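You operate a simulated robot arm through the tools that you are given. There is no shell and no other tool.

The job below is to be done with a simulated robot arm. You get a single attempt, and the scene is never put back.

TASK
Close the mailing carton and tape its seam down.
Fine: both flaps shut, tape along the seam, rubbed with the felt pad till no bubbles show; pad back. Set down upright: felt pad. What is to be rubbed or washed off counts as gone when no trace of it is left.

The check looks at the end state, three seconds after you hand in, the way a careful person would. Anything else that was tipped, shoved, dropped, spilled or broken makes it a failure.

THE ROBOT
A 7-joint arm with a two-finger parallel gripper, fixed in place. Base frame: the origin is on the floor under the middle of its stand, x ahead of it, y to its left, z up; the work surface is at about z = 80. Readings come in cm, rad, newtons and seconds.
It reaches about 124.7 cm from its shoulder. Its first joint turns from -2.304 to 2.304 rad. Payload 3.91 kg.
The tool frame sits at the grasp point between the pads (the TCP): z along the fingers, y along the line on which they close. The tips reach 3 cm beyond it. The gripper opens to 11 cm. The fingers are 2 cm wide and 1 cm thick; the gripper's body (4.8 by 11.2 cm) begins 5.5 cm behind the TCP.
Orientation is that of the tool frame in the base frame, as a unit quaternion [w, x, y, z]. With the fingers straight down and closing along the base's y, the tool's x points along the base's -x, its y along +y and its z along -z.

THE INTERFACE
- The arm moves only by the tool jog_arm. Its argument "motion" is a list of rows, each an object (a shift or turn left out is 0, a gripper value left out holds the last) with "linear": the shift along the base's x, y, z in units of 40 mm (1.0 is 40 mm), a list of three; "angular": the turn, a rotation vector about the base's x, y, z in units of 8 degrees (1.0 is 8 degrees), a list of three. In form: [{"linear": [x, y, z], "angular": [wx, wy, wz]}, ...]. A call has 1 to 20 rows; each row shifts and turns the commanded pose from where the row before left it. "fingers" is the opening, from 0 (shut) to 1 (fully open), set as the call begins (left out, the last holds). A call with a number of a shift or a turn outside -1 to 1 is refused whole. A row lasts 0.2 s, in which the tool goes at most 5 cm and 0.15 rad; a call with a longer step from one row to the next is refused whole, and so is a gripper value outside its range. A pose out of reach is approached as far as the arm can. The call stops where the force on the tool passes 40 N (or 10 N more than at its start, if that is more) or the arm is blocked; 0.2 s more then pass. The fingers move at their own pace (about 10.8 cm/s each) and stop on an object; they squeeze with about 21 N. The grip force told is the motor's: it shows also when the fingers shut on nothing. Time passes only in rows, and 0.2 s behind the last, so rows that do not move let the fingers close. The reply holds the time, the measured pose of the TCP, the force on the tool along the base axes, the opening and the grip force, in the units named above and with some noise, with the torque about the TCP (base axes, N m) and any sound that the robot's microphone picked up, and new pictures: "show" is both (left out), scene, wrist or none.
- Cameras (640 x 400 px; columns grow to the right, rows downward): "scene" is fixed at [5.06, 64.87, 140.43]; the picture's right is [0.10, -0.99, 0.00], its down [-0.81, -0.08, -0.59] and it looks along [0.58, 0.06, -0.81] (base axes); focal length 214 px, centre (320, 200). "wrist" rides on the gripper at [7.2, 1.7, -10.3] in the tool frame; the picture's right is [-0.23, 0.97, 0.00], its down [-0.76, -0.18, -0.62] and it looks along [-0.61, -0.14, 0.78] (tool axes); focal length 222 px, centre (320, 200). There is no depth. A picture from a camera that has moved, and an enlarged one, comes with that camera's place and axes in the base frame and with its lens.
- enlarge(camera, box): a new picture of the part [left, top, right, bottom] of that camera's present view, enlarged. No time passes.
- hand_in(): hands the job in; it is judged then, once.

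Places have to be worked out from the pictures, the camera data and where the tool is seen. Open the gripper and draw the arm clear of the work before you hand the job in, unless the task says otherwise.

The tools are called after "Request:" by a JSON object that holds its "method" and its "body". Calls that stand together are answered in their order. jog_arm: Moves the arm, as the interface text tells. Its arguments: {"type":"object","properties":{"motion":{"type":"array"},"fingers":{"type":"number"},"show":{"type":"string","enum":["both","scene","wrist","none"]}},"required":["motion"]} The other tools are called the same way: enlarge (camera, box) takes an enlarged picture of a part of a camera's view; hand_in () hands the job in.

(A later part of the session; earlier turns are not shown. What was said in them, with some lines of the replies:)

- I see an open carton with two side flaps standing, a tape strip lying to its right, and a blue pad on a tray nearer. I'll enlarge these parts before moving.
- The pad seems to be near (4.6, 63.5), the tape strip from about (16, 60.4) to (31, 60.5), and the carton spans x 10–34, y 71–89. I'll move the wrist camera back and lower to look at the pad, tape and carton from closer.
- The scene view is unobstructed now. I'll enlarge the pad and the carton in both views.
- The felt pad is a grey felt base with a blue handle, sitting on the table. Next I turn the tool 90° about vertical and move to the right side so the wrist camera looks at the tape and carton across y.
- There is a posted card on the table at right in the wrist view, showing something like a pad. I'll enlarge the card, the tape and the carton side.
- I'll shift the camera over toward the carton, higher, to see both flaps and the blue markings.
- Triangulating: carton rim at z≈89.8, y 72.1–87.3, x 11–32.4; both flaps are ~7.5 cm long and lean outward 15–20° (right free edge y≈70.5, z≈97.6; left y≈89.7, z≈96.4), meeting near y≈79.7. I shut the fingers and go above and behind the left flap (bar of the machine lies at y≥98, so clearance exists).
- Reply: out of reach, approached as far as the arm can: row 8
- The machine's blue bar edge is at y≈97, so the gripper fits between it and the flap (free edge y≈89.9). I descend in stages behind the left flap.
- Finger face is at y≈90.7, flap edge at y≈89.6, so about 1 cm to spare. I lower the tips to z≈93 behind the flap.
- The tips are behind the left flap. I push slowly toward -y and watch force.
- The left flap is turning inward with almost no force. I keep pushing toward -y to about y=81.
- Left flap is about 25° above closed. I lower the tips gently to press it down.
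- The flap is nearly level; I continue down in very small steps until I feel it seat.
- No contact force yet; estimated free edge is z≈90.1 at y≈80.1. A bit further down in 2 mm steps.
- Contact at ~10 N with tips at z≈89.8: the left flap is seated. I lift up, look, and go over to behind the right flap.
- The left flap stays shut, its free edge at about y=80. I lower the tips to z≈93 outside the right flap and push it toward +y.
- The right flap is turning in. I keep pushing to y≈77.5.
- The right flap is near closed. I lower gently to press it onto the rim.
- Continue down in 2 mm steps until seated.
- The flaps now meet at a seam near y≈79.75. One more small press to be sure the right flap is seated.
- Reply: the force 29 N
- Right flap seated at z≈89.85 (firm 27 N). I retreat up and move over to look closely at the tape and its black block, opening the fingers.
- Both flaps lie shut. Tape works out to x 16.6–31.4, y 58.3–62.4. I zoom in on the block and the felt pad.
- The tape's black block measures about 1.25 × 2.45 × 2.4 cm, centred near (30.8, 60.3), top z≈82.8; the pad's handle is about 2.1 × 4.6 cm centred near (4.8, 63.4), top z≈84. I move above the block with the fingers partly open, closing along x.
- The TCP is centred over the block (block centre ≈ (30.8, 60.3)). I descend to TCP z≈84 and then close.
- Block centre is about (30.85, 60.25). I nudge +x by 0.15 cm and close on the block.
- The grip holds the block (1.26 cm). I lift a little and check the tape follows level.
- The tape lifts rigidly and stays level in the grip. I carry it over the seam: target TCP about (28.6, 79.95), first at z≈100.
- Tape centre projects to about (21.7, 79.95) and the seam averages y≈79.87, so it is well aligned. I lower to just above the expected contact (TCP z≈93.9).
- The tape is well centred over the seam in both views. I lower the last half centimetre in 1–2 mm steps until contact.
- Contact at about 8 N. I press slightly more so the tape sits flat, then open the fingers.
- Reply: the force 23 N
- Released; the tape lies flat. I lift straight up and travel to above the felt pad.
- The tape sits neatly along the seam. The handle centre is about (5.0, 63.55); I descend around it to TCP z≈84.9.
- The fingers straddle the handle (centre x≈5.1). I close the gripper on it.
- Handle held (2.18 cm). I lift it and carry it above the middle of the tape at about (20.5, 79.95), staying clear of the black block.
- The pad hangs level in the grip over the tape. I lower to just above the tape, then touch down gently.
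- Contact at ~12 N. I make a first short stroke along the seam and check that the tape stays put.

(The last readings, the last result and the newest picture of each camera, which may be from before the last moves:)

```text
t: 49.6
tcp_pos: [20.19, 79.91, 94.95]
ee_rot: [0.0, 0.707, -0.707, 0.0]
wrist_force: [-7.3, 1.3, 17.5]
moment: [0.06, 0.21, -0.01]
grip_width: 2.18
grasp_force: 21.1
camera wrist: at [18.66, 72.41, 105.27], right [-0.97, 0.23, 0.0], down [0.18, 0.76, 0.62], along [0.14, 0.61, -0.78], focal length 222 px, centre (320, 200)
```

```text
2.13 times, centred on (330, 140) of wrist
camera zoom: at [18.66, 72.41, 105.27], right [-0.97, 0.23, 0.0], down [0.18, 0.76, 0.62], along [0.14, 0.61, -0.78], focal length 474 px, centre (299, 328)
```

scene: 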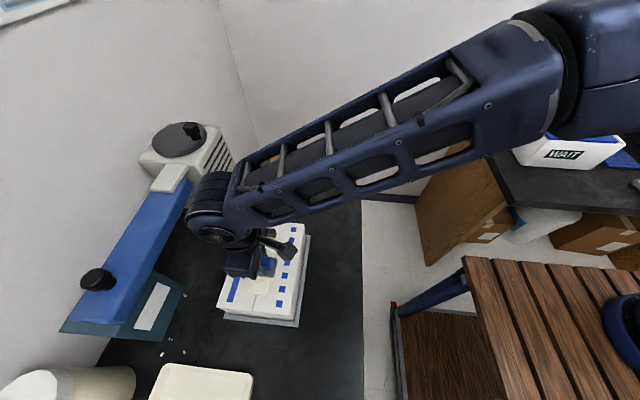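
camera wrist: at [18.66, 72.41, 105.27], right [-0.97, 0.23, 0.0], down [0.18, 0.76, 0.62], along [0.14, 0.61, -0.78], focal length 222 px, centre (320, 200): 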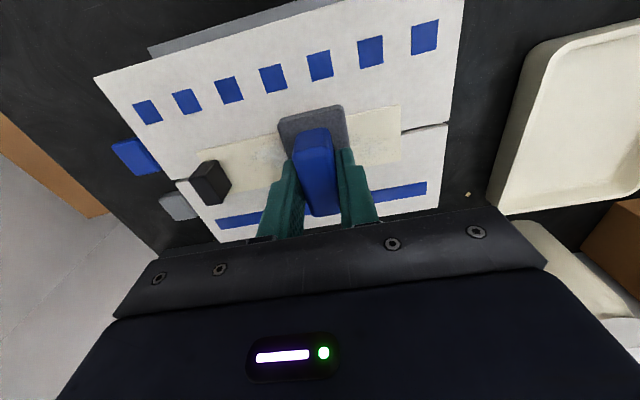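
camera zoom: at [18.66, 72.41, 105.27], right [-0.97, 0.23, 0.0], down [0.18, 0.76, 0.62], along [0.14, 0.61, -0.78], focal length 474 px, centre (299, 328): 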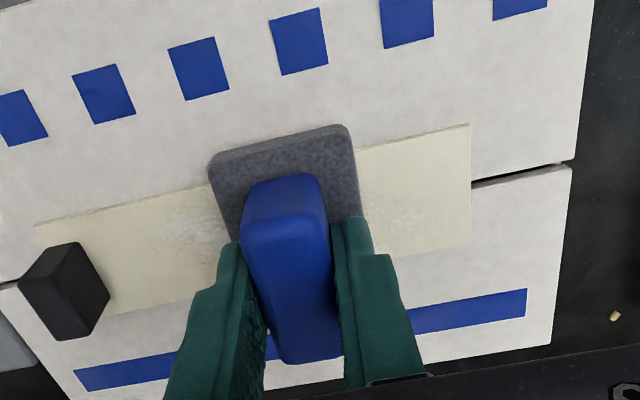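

The bubbles under the stroke are fading and the tape has not shifted. I rub the full length, x≈15.5 to 25.2, staying short of the black block.

Request:
{"method": "jog_arm", "body": {"motion": [{"linear": [-0.25, 0.0, 0.0]}, {"linear": [-0.25, 0.0, 0.0]}, {"linear": [-0.25, 0.0, 0.0]}, {"linear": [-0.25, 0.0, 0.0]}, {"linear": [-0.25, 0.0, 0.0]}, {"linear": [0.25, 0.0, 0.0]}, {"linear": [0.25, 0.0, 0.0]}, {"linear": [0.25, 0.0, 0.0]}, {"linear": [0.25, 0.0, 0.0]}, {"linear": [0.25, 0.0, 0.0]}, {"linear": [0.25, 0.0, 0.0]}, {"linear": [0.25, 0.0, 0.0]}, {"linear": [0.25, 0.0, 0.0]}, {"linear": [0.25, 0.0, 0.0]}, {"linear": [0.18, 0.0, 0.0]}]}}

Request:
{"method": "enlarge", "body": {"camera": "wrist", "box": [180, 50, 480, 230]}}

Request:
{"method": "enlarge", "body": {"camera": "scene", "box": [200, 200, 320, 330]}}

```text
t: 52.8
tcp_pos: [24.96, 80.02, 94.98]
ee_rot: [0.0, 0.707, -0.707, 0.001]
wrist_force: [-2.4, -0.1, 11.0]
moment: [-0.01, 0.15, 0.04]
grip_width: 2.16
grasp_force: 21.0
camera wrist: at [23.43, 72.63, 105.26], right [-0.97, 0.23, 0.0], down [0.18, 0.76, 0.62], along [0.14, 0.61, -0.78], focal length 222 px, centre (320, 200)
```

scene: 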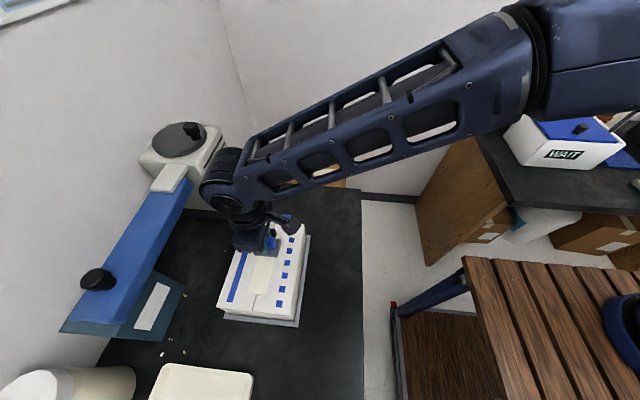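
wrist: 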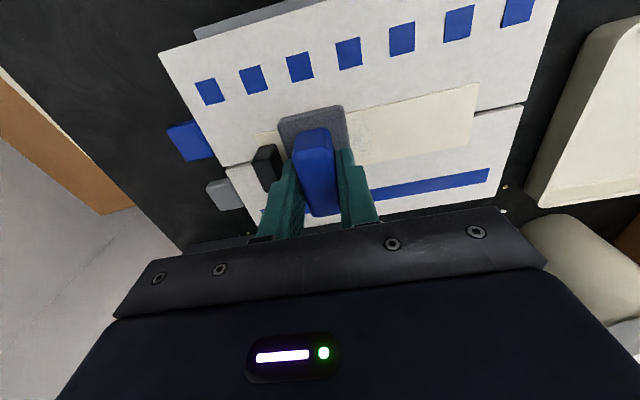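

```text
2.13 times, centred on (330, 140) of wrist
camera zoom: at [23.43, 72.63, 105.26], right [-0.97, 0.23, 0.0], down [0.18, 0.76, 0.62], along [0.14, 0.61, -0.78], focal length 474 px, centre (299, 328)
```

zoom: 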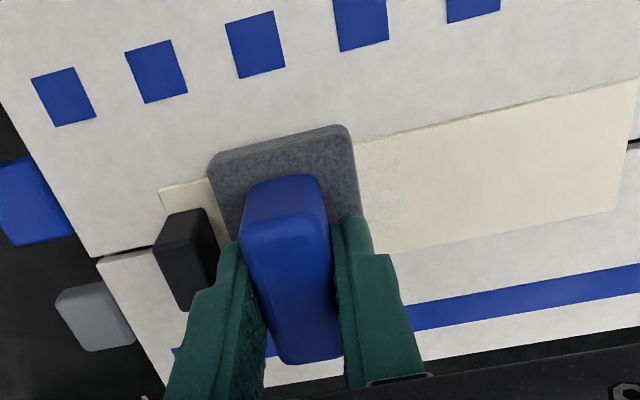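

```text
3.08 times, centred on (260, 265) of scene
camera zoom: at [5.06, 64.87, 140.43], right [0.1, -0.99, 0.0], down [-0.81, -0.08, -0.59], along [0.58, 0.06, -0.81], focal length 660 px, centre (505, 0)
```

zoom: 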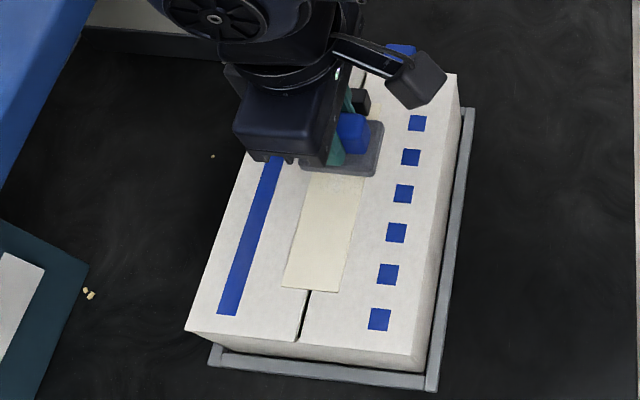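

The near part is already clean. I do more full passes, with extra strokes at the far end.

Request:
{"method": "jog_arm", "body": {"motion": [{"linear": [-0.25, 0.0, 0.0]}, {"linear": [-0.25, 0.0, 0.0]}, {"linear": [-0.25, 0.0, 0.0]}, {"linear": [0.25, 0.0, 0.0]}, {"linear": [0.25, 0.0, 0.0]}, {"linear": [0.25, 0.0, 0.0]}, {"linear": [-0.25, 0.0, 0.0]}, {"linear": [-0.25, 0.0, 0.0]}, {"linear": [-0.25, 0.0, 0.0]}, {"linear": [0.25, 0.0, 0.0]}, {"linear": [0.25, 0.0, 0.0]}, {"linear": [0.25, 0.0, 0.0]}, {"linear": [-0.25, 0.0, 0.0]}, {"linear": [-0.25, 0.0, 0.0]}, {"linear": [-0.25, 0.0, 0.0]}, {"linear": [-0.25, 0.0, 0.0]}, {"linear": [-0.25, 0.0, 0.0]}, {"linear": [-0.25, 0.0, 0.0]}, {"linear": [-0.25, 0.0, 0.0]}, {"linear": [-0.25, 0.0, 0.0]}]}}

Request:
{"method": "enlarge", "body": {"camera": "wrist", "box": [180, 50, 480, 230]}}

Request:
{"method": "enlarge", "body": {"camera": "scene", "box": [200, 200, 320, 330]}}

```text
t: 57.0
tcp_pos: [17.09, 80.02, 94.91]
ee_rot: [-0.001, -0.707, 0.707, 0.0]
wrist_force: [0.5, -0.1, 1.8]
moment: [0.01, -0.05, 0.01]
grip_width: 2.16
grasp_force: 20.9
camera wrist: at [15.49, 72.6, 105.28], right [-0.97, 0.23, 0.0], down [0.18, 0.76, 0.62], along [0.14, 0.61, -0.78], focal length 222 px, centre (320, 200)
```

scene: 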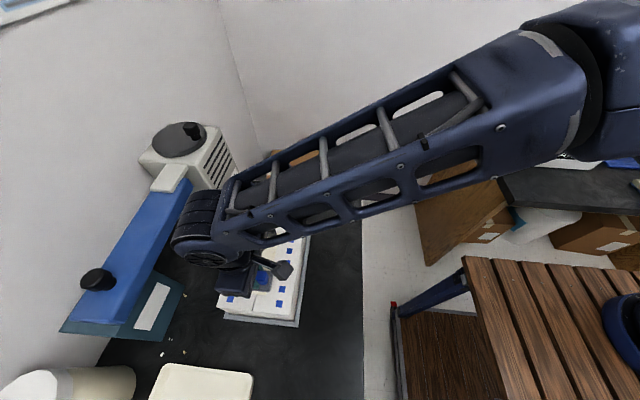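
wrist: 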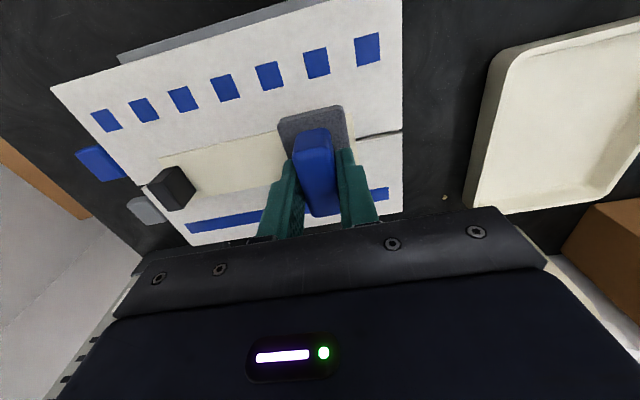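

```text
2.13 times, centred on (330, 140) of wrist
camera zoom: at [15.49, 72.6, 105.28], right [-0.97, 0.23, 0.0], down [0.18, 0.76, 0.62], along [0.14, 0.61, -0.78], focal length 474 px, centre (299, 328)
```

zoom: 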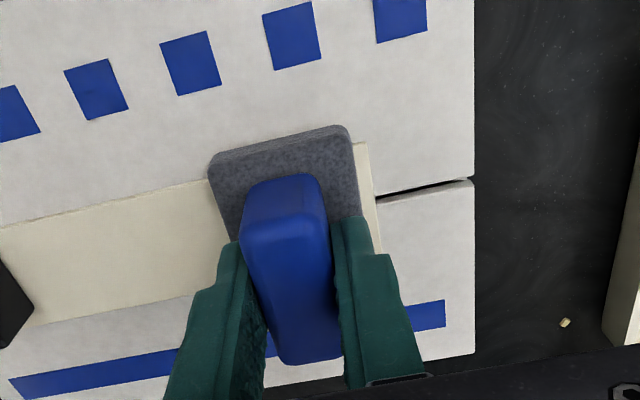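

```text
3.08 times, centred on (260, 265) of scene
camera zoom: at [5.06, 64.87, 140.43], right [0.1, -0.99, 0.0], down [-0.81, -0.08, -0.59], along [0.58, 0.06, -0.81], focal length 660 px, centre (505, 0)
```

zoom: 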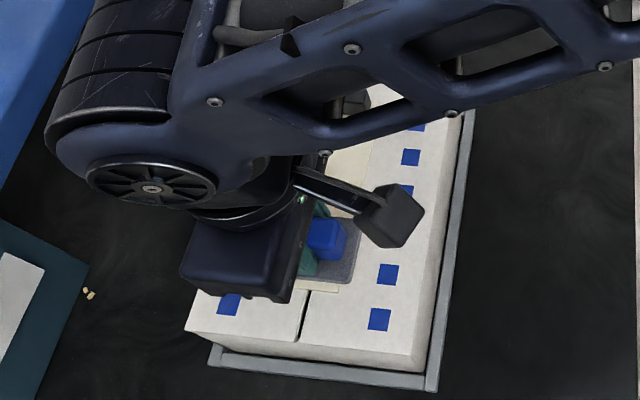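

The tape looks clean, though the press eased to 2 N. I press 1 mm more and do another full set of passes for certainty.

Request:
{"method": "jog_arm", "body": {"motion": [{"linear": [0.0, 0.0, -0.025]}, {"linear": [-0.2, 0.0, 0.0]}, {"linear": [-0.2, 0.0, 0.0]}, {"linear": [0.25, 0.0, 0.0]}, {"linear": [0.25, 0.0, 0.0]}, {"linear": [-0.25, 0.0, 0.0]}, {"linear": [-0.25, 0.0, 0.0]}, {"linear": [0.25, 0.0, 0.0]}, {"linear": [0.25, 0.0, 0.0]}, {"linear": [0.25, 0.0, 0.0]}, {"linear": [0.25, 0.0, 0.0]}, {"linear": [0.25, 0.0, 0.0]}, {"linear": [0.25, 0.0, 0.0]}, {"linear": [0.25, 0.0, 0.0]}, {"linear": [0.25, 0.0, 0.0]}, {"linear": [0.25, 0.0, 0.0]}, {"linear": [0.14, 0.0, 0.0]}, {"linear": [0.0, 0.0, 0.0]}]}}

Request:
{"method": "enlarge", "body": {"camera": "wrist", "box": [200, 50, 500, 230]}}

```text
t: 60.8
tcp_pos: [25.23, 79.87, 94.96]
ee_rot: [0.0, -0.707, 0.708, 0.0]
wrist_force: [-1.8, -0.7, 9.3]
moment: [0.01, 0.03, -0.02]
grip_width: 2.17
grasp_force: 20.7
camera wrist: at [23.58, 72.41, 105.24], right [-0.97, 0.23, 0.0], down [0.18, 0.76, 0.62], along [0.14, 0.61, -0.78], focal length 222 px, centre (320, 200)
```

scene: 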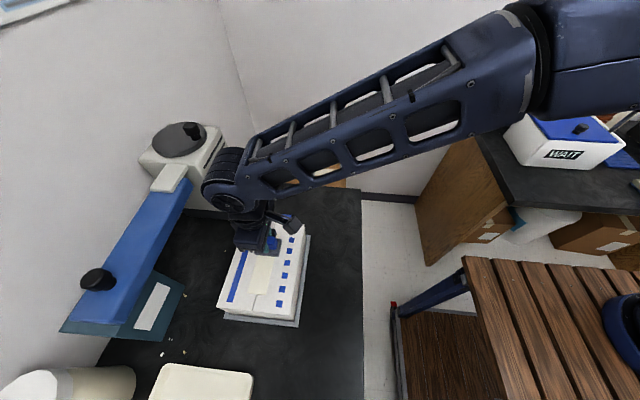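
wrist: 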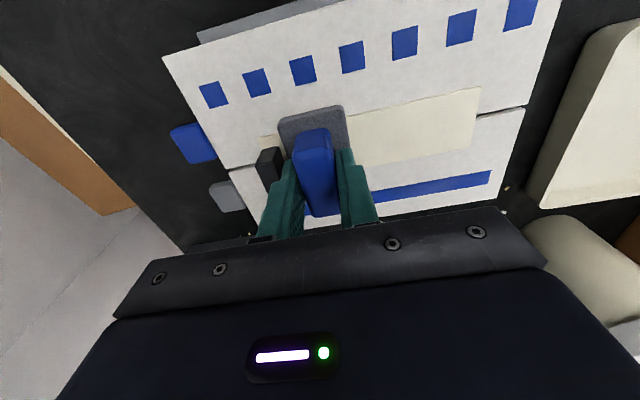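

```text
2.13 times, centred on (350, 140) of wrist
camera zoom: at [23.58, 72.41, 105.24], right [-0.97, 0.23, 0.0], down [0.18, 0.76, 0.62], along [0.14, 0.61, -0.78], focal length 474 px, centre (256, 328)
```

zoom: 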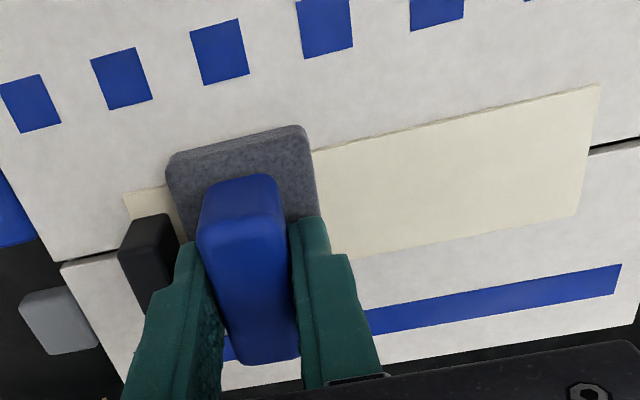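

The visible tape is clean. A few last strokes at the far end, then I lift the pad to inspect the whole tape.

Request:
{"method": "jog_arm", "body": {"motion": [{"linear": [-0.25, 0.0, 0.0]}, {"linear": [-0.25, 0.0, 0.0]}, {"linear": [0.25, 0.0, 0.0]}, {"linear": [0.25, 0.0, 0.0]}, {"linear": [-0.25, 0.0, 0.0]}, {"linear": [-0.25, 0.0, 0.0]}, {"linear": [0.25, 0.0, 0.0]}, {"linear": [0.25, 0.0, 0.0]}, {"linear": [-0.25, 0.0, 0.0]}, {"linear": [-0.25, 0.0, 0.0]}, {"linear": [-0.25, 0.0, 0.0]}, {"linear": [0.0, 0.0, 0.3]}, {"linear": [0.0, 0.0, 0.8]}, {"linear": [0.0, 0.0, 0.7]}, {"linear": [-0.8, -0.4, 0.0]}, {"linear": [-0.8, -0.4, 0.0]}, {"linear": [-0.8, -0.7, 0.0]}, {"linear": [-0.8, -0.7, 0.0]}]}}

Request:
{"method": "enlarge", "body": {"camera": "scene", "box": [210, 210, 310, 320]}}

```text
t: 64.6
tcp_pos: [9.25, 71.69, 102.04]
ee_rot: [0.001, 0.707, -0.707, 0.0]
wrist_force: [0.4, 0.3, -1.7]
moment: [0.02, 0.01, 0.03]
grip_width: 2.18
grasp_force: 20.9
camera wrist: at [7.68, 64.12, 112.38], right [-0.97, 0.23, 0.0], down [0.18, 0.76, 0.62], along [0.14, 0.61, -0.78], focal length 222 px, centre (320, 200)
```

scene: 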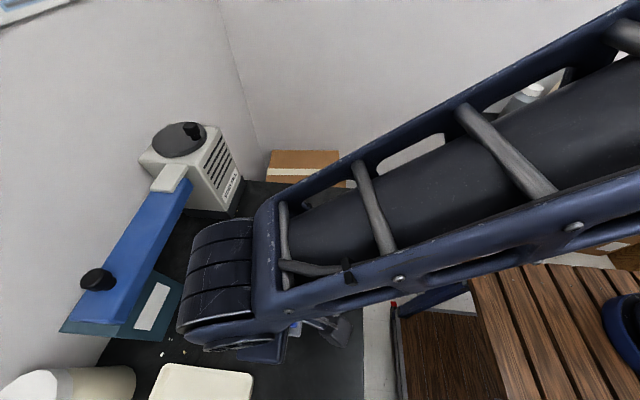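
wrist: 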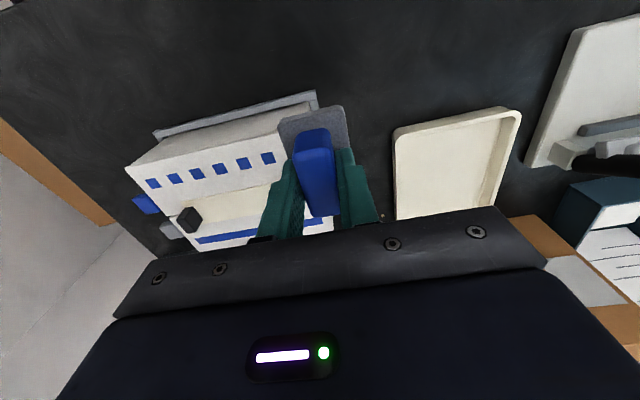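

```text
3.64 times, centred on (260, 265) of scene
camera zoom: at [5.06, 64.87, 140.43], right [0.1, -0.99, 0.0], down [-0.81, -0.08, -0.59], along [0.58, 0.06, -0.81], focal length 780 px, centre (538, -36)
```

zoom: 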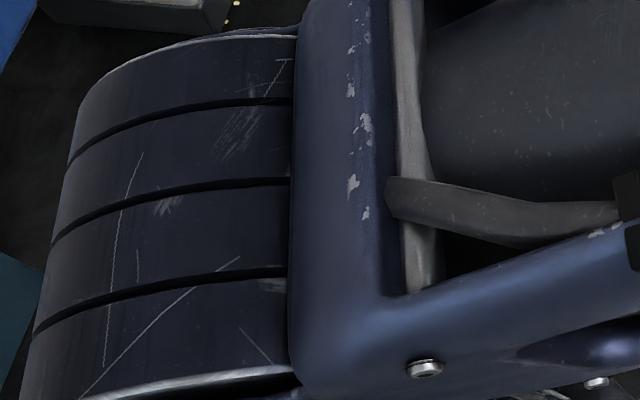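

The arm blocks the scene view here; I continue to above the pad's home spot, from where the scene camera could see the carton.

Request:
{"method": "jog_arm", "body": {"motion": [{"linear": [-0.345, -0.68, 0.0]}, {"linear": [-0.345, -0.68, 0.0]}, {"linear": [-0.345, -0.68, -0.3]}, {"linear": [0.0, 0.0, -0.6]}, {"linear": [0.0, 0.0, -0.6]}, {"linear": [0.0, 0.0, 0.0]}]}}

Request:
{"method": "enlarge", "body": {"camera": "scene", "box": [210, 210, 310, 320]}}

Request:
{"method": "enlarge", "body": {"camera": "scene", "box": [240, 225, 290, 300]}}

```text
t: 66.0
tcp_pos: [4.96, 63.07, 96.04]
ee_rot: [0.0, -0.707, 0.707, -0.001]
wrist_force: [0.2, 0.5, -0.7]
moment: [-0.03, -0.01, 0.03]
grip_width: 2.18
grasp_force: 21.0
camera wrist: at [3.41, 55.66, 106.4], right [-0.97, 0.23, 0.0], down [0.18, 0.76, 0.62], along [0.14, 0.61, -0.78], focal length 222 px, centre (320, 200)
```

scene: 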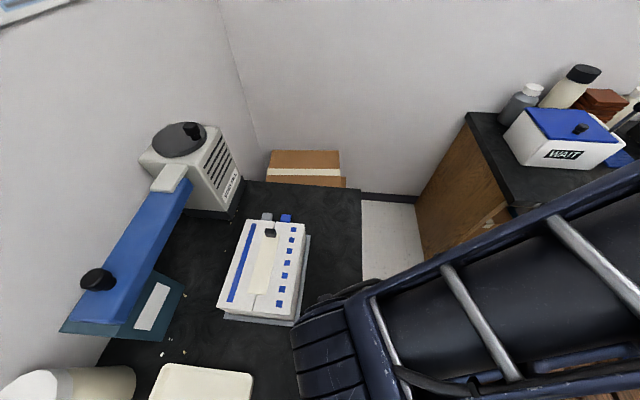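
wrist: 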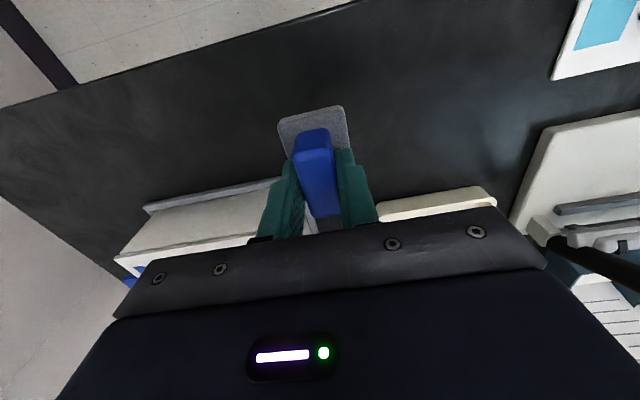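

```text
3.64 times, centred on (260, 265) of scene
camera zoom: at [5.06, 64.87, 140.43], right [0.1, -0.99, 0.0], down [-0.81, -0.08, -0.59], along [0.58, 0.06, -0.81], focal length 780 px, centre (538, -36)
```

zoom: 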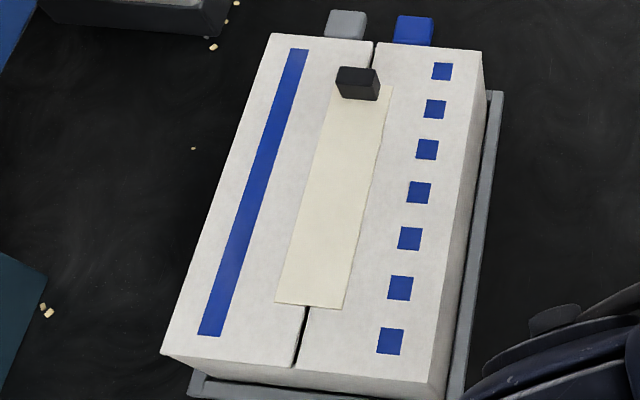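

```text
5.33 times, centred on (265, 262) of scene
camera zoom: at [5.06, 64.87, 140.43], right [0.1, -0.99, 0.0], down [-0.81, -0.08, -0.59], along [0.58, 0.06, -0.81], focal length 1144 px, centre (613, -133)
```

zoom: 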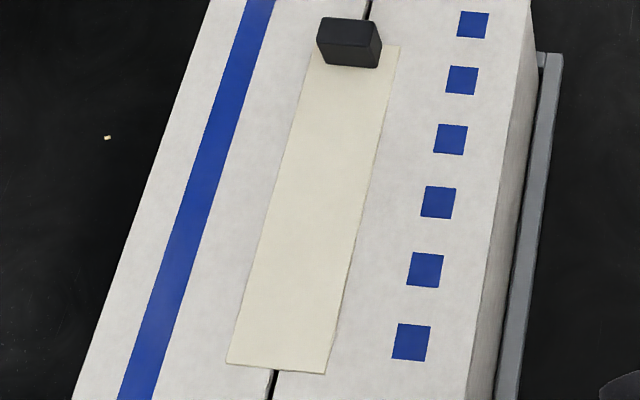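

The tape is uniformly clean with no bubbles visible. I lower the pad to its original spot (TCP at grasp was (5.1, 63.5, 84.97)).

Request:
{"method": "jog_arm", "body": {"motion": [{"linear": [0.035, 0.105, -0.4]}, {"linear": [0.0, 0.0, -0.7]}, {"linear": [0.0, 0.0, -0.7]}, {"linear": [0.0, 0.0, -0.5]}, {"linear": [0.0, 0.0, -0.25]}, {"linear": [0.0, 0.0, -0.1]}, {"linear": [0.0, 0.0, 0.0]}], "show": "wrist"}}

```text
t: 67.6
tcp_pos: [5.28, 63.41, 85.48]
ee_rot: [0.0, -0.707, 0.707, 0.0]
wrist_force: [0.0, 0.6, -0.9]
moment: [-0.01, 0.01, -0.03]
grip_width: 2.16
grasp_force: 20.5
camera wrist: at [3.64, 55.93, 95.84], right [-0.97, 0.23, 0.0], down [0.18, 0.76, 0.62], along [0.14, 0.61, -0.78], focal length 222 px, centre (320, 200)
```

wrist: 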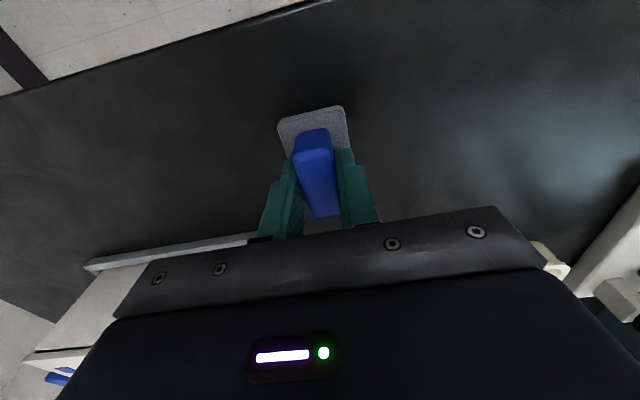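

Half a centimetre to go; I lower in ~1 mm steps, nudging x back slightly, until light contact.

Request:
{"method": "jog_arm", "body": {"motion": [{"linear": [-0.03, 0.015, -0.05]}, {"linear": [0.0, 0.0, -0.04]}, {"linear": [0.0, 0.0, -0.03]}, {"linear": [0.0, 0.0, 0.0]}], "show": "none"}}

```text
t: 68.6
tcp_pos: [5.21, 63.59, 84.85]
ee_rot: [0.0, 0.708, -0.706, 0.001]
wrist_force: [-0.4, -0.8, -0.5]
moment: [0.05, 0.01, -0.03]
grip_width: 2.17
grasp_force: 20.9
```

No contact yet at z=84.85; slightly further.

Request:
{"method": "jog_arm", "body": {"motion": [{"linear": [0.0, 0.0, -0.025]}, {"linear": [0.0, 0.0, -0.025]}, {"linear": [0.0, 0.0, 0.0]}], "show": "none"}}

```text
t: 69.4
tcp_pos: [5.07, 63.54, 84.74]
ee_rot: [0.0, 0.707, -0.707, 0.0]
wrist_force: [-0.6, -3.1, 9.8]
moment: [-0.22, 0.01, -0.02]
grip_width: 2.17
grasp_force: 21.2
```

The pad touches the table with about 10 N. I open the fingers to release it.

Request:
{"method": "jog_arm", "body": {"motion": [{"linear": [0.0, 0.0, 0.02]}, {"linear": [0.0, 0.0, 0.0]}], "show": "none"}}

Request:
{"method": "jog_arm", "body": {"motion": [{"linear": [0.0, 0.0, 0.0]}, {"linear": [0.0, 0.0, 0.0]}, {"linear": [0.0, 0.0, 0.0]}], "fingers": 0.45, "show": "wrist"}}

```text
t: 70.0
tcp_pos: [5.1, 63.45, 84.87]
ee_rot: [0.0, 0.707, -0.707, 0.0]
wrist_force: [0.0, -0.6, -0.5]
moment: [-0.02, 0.0, 0.0]
grip_width: 2.17
grasp_force: 20.8
```

```text
t: 70.8
tcp_pos: [5.24, 63.53, 84.93]
ee_rot: [0.0, -0.707, 0.707, 0.0]
wrist_force: [0.1, 0.4, -0.6]
moment: [-0.03, 0.0, 0.0]
grip_width: 4.94
grasp_force: 0.1
camera wrist: at [3.56, 56.04, 95.23], right [-0.97, 0.23, 0.0], down [0.18, 0.76, 0.62], along [0.14, 0.61, -0.78], focal length 222 px, centre (320, 200)
```

wrist: 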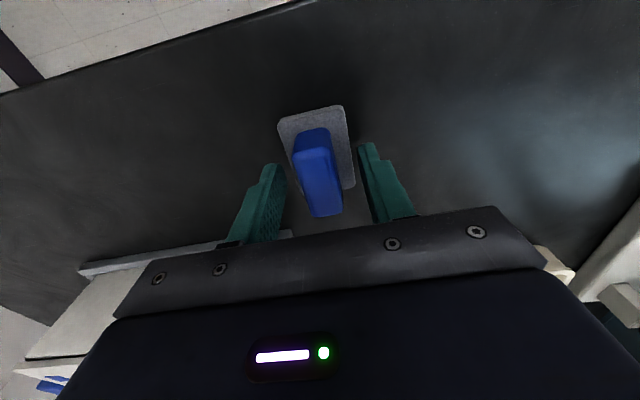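

The pad stands upright at its home. I lift straight up and move to inspect the tape with the wrist camera.

Request:
{"method": "jog_arm", "body": {"motion": [{"linear": [0.0, 0.0, 0.3]}, {"linear": [0.0, 0.0, 0.8]}, {"linear": [0.0, 0.0, 0.9]}, {"linear": [0.0, 0.0, 0.9]}, {"linear": [0.0, 0.0, 0.9]}, {"linear": [0.0, 0.0, 0.9]}, {"linear": [0.0, 0.0, 0.5]}, {"linear": [0.8, 0.2, 0.0]}, {"linear": [0.8, 0.2, 0.0]}, {"linear": [0.8, 0.2, 0.0]}, {"linear": [0.8, 0.2, 0.0]}, {"linear": [0.8, 0.2, 0.0]}, {"linear": [0.0, 0.0, 0.0]}], "fingers": 1}}

Request:
{"method": "enlarge", "body": {"camera": "wrist", "box": [230, 90, 430, 215]}}

Request:
{"method": "enlarge", "body": {"camera": "scene", "box": [300, 335, 350, 375]}}

```text
t: 73.6
tcp_pos: [21.09, 67.21, 105.5]
ee_rot: [0.0, 0.707, -0.707, 0.0]
wrist_force: [0.5, 0.0, 0.1]
moment: [0.01, 0.0, 0.01]
grip_width: 11.0
grasp_force: 0.1
camera wrist: at [19.43, 59.83, 115.96], right [-0.97, 0.23, 0.0], down [0.18, 0.76, 0.62], along [0.14, 0.61, -0.78], focal length 222 px, centre (320, 200)
```

scene: 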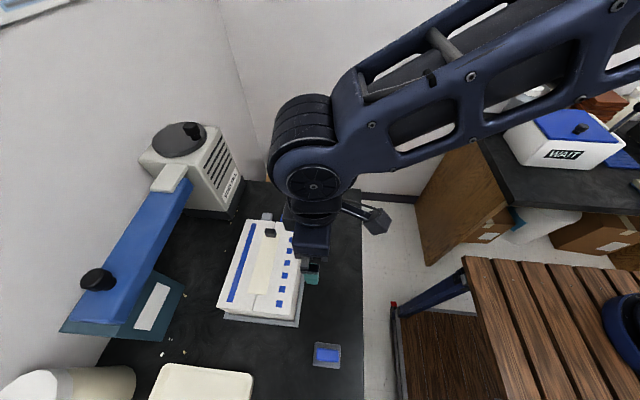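
wrist: 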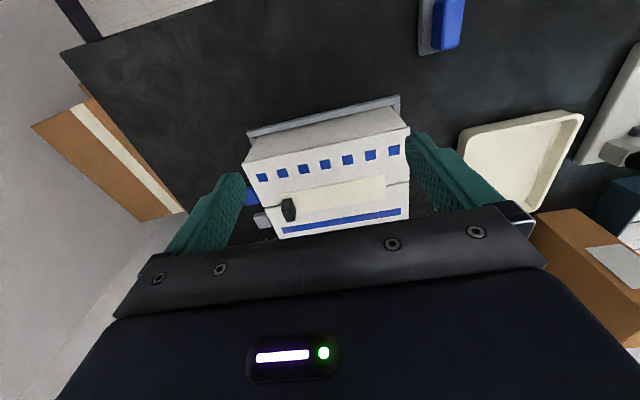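

```text
3.20 times, centred on (330, 152) of wrist
camera zoom: at [19.43, 59.83, 115.96], right [-0.97, 0.23, 0.0], down [0.18, 0.76, 0.62], along [0.14, 0.61, -0.78], focal length 711 px, centre (288, 352)
```

zoom: 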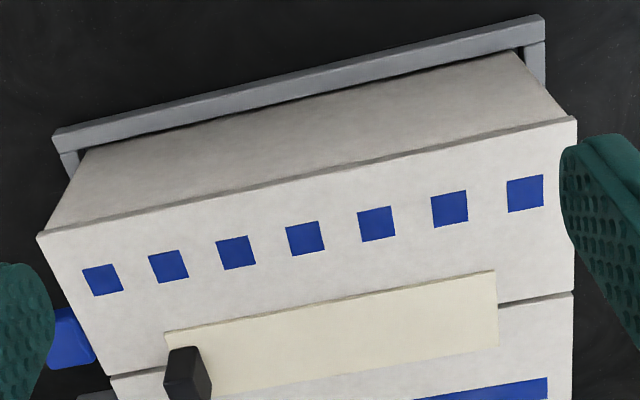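

```text
10.00 times, centred on (325, 355) of scene
camera zoom: at [5.06, 64.87, 140.43], right [0.1, -0.99, 0.0], down [-0.81, -0.08, -0.59], along [0.58, 0.06, -0.81], focal length 2145 px, centre (270, -1350)
```

zoom: 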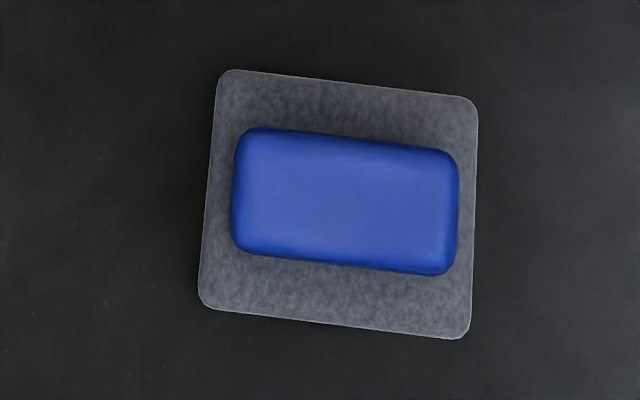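

The pad is back within ~2 mm of its original place and upright. I zoom closely on the tape to verify no trace of bubbles is left.

Request:
{"method": "enlarge", "body": {"camera": "wrist", "box": [275, 165, 405, 230]}}

Request:
{"method": "enlarge", "body": {"camera": "scene", "box": [240, 225, 290, 300]}}

```text
4.92 times, centred on (340, 198) of wrist
camera zoom: at [19.43, 59.83, 115.96], right [-0.97, 0.23, 0.0], down [0.18, 0.76, 0.62], along [0.14, 0.61, -0.78], focal length 1094 px, centre (222, 212)
```

zoom: 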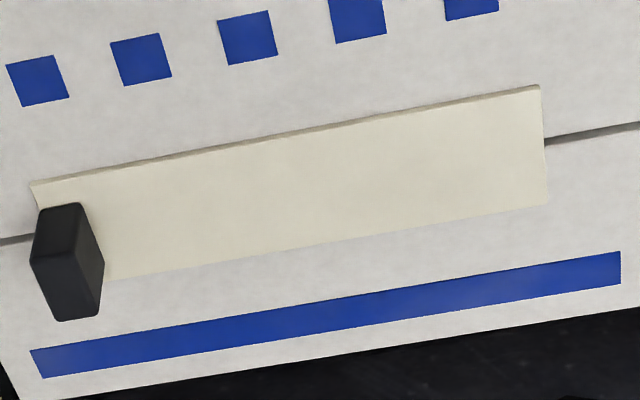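

```text
5.33 times, centred on (265, 262) of scene
camera zoom: at [5.06, 64.87, 140.43], right [0.1, -0.99, 0.0], down [-0.81, -0.08, -0.59], along [0.58, 0.06, -0.81], focal length 1144 px, centre (613, -133)
```

zoom: 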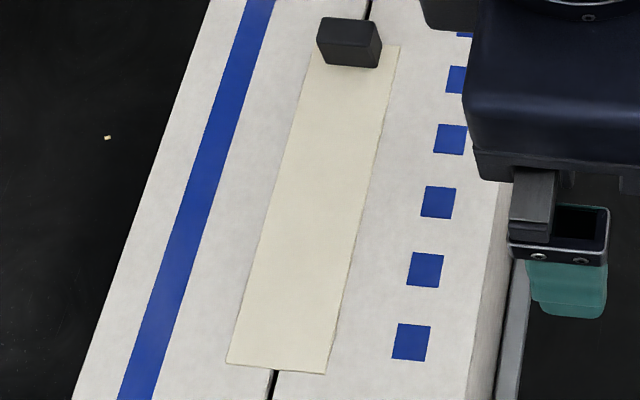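

The tape is uniformly clean, both flaps lie flat, and nothing else was disturbed. I draw the arm up and clear of the work with the gripper open.

Request:
{"method": "jog_arm", "body": {"motion": [{"linear": [0.0, -0.5, 0.7]}, {"linear": [0.0, -0.7, 0.7]}, {"linear": [0.0, -0.8, 0.7]}, {"linear": [0.0, -0.8, 0.7]}, {"linear": [0.0, -0.8, 0.5]}, {"linear": [0.0, -0.8, 0.3]}, {"linear": [0.0, -0.8, 0.0]}, {"linear": [0.0, 0.0, 0.0]}, {"linear": [0.0, 0.0, 0.0]}]}}

Request:
{"method": "enlarge", "body": {"camera": "scene", "box": [180, 200, 370, 380]}}

```text
t: 75.6
tcp_pos: [21.11, 46.64, 119.9]
ee_rot: [0.0, 0.707, -0.707, -0.001]
wrist_force: [-0.8, -0.3, -1.0]
moment: [0.02, -0.01, -0.01]
grip_width: 11.0
grasp_force: 0.1
camera wrist: at [19.55, 39.22, 130.31], right [-0.97, 0.23, 0.0], down [0.18, 0.76, 0.62], along [0.14, 0.61, -0.78], focal length 222 px, centre (320, 200)
```

scene: 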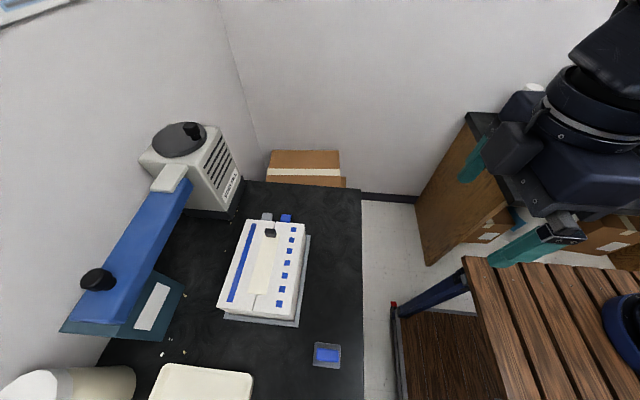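
wrist: 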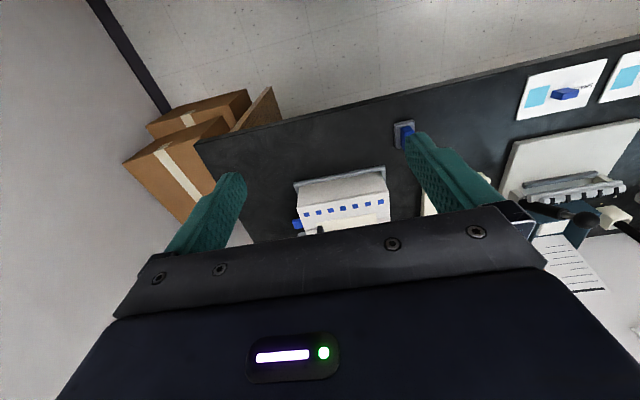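

```text
2.22 times, centred on (275, 290) of scene
camera zoom: at [5.06, 64.87, 140.43], right [0.1, -0.99, 0.0], down [-0.81, -0.08, -0.59], along [0.58, 0.06, -0.81], focal length 477 px, centre (420, 0)
```

zoom: 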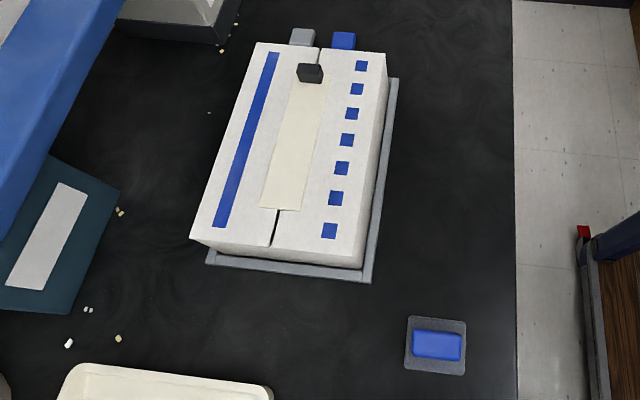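

The final view shows both flaps shut, the tape clean along the seam, the felt pad upright at its home place, and the arm clear with the gripper open. I hand the job in.

Request:
{"method": "hand_in", "body": {}}

```text
The job is handed in.
```

The carton is closed and taped, and the job is handed in. The hand-in reply gave no verdict, so what follows is what the last pictures showed.

- **Flaps:** both are shut and lie flat. Each was pressed down until it seated, and both stayed down when released.
- **Tape:** it lies along the seam, roughly centred on it. The strip is about 15 cm long and the seam about 21.6 cm, so a few centimetres of seam at each end are not covered.
- **Bubbles:** none were visible in close views from both cameras after several passes with the felt pad.
- **Felt pad:** it stands upright, within about 2 mm of where it started.
- **Everything else:** I saw nothing tipped, shoved or spilled. The gripper is open and the arm is clear of the work.
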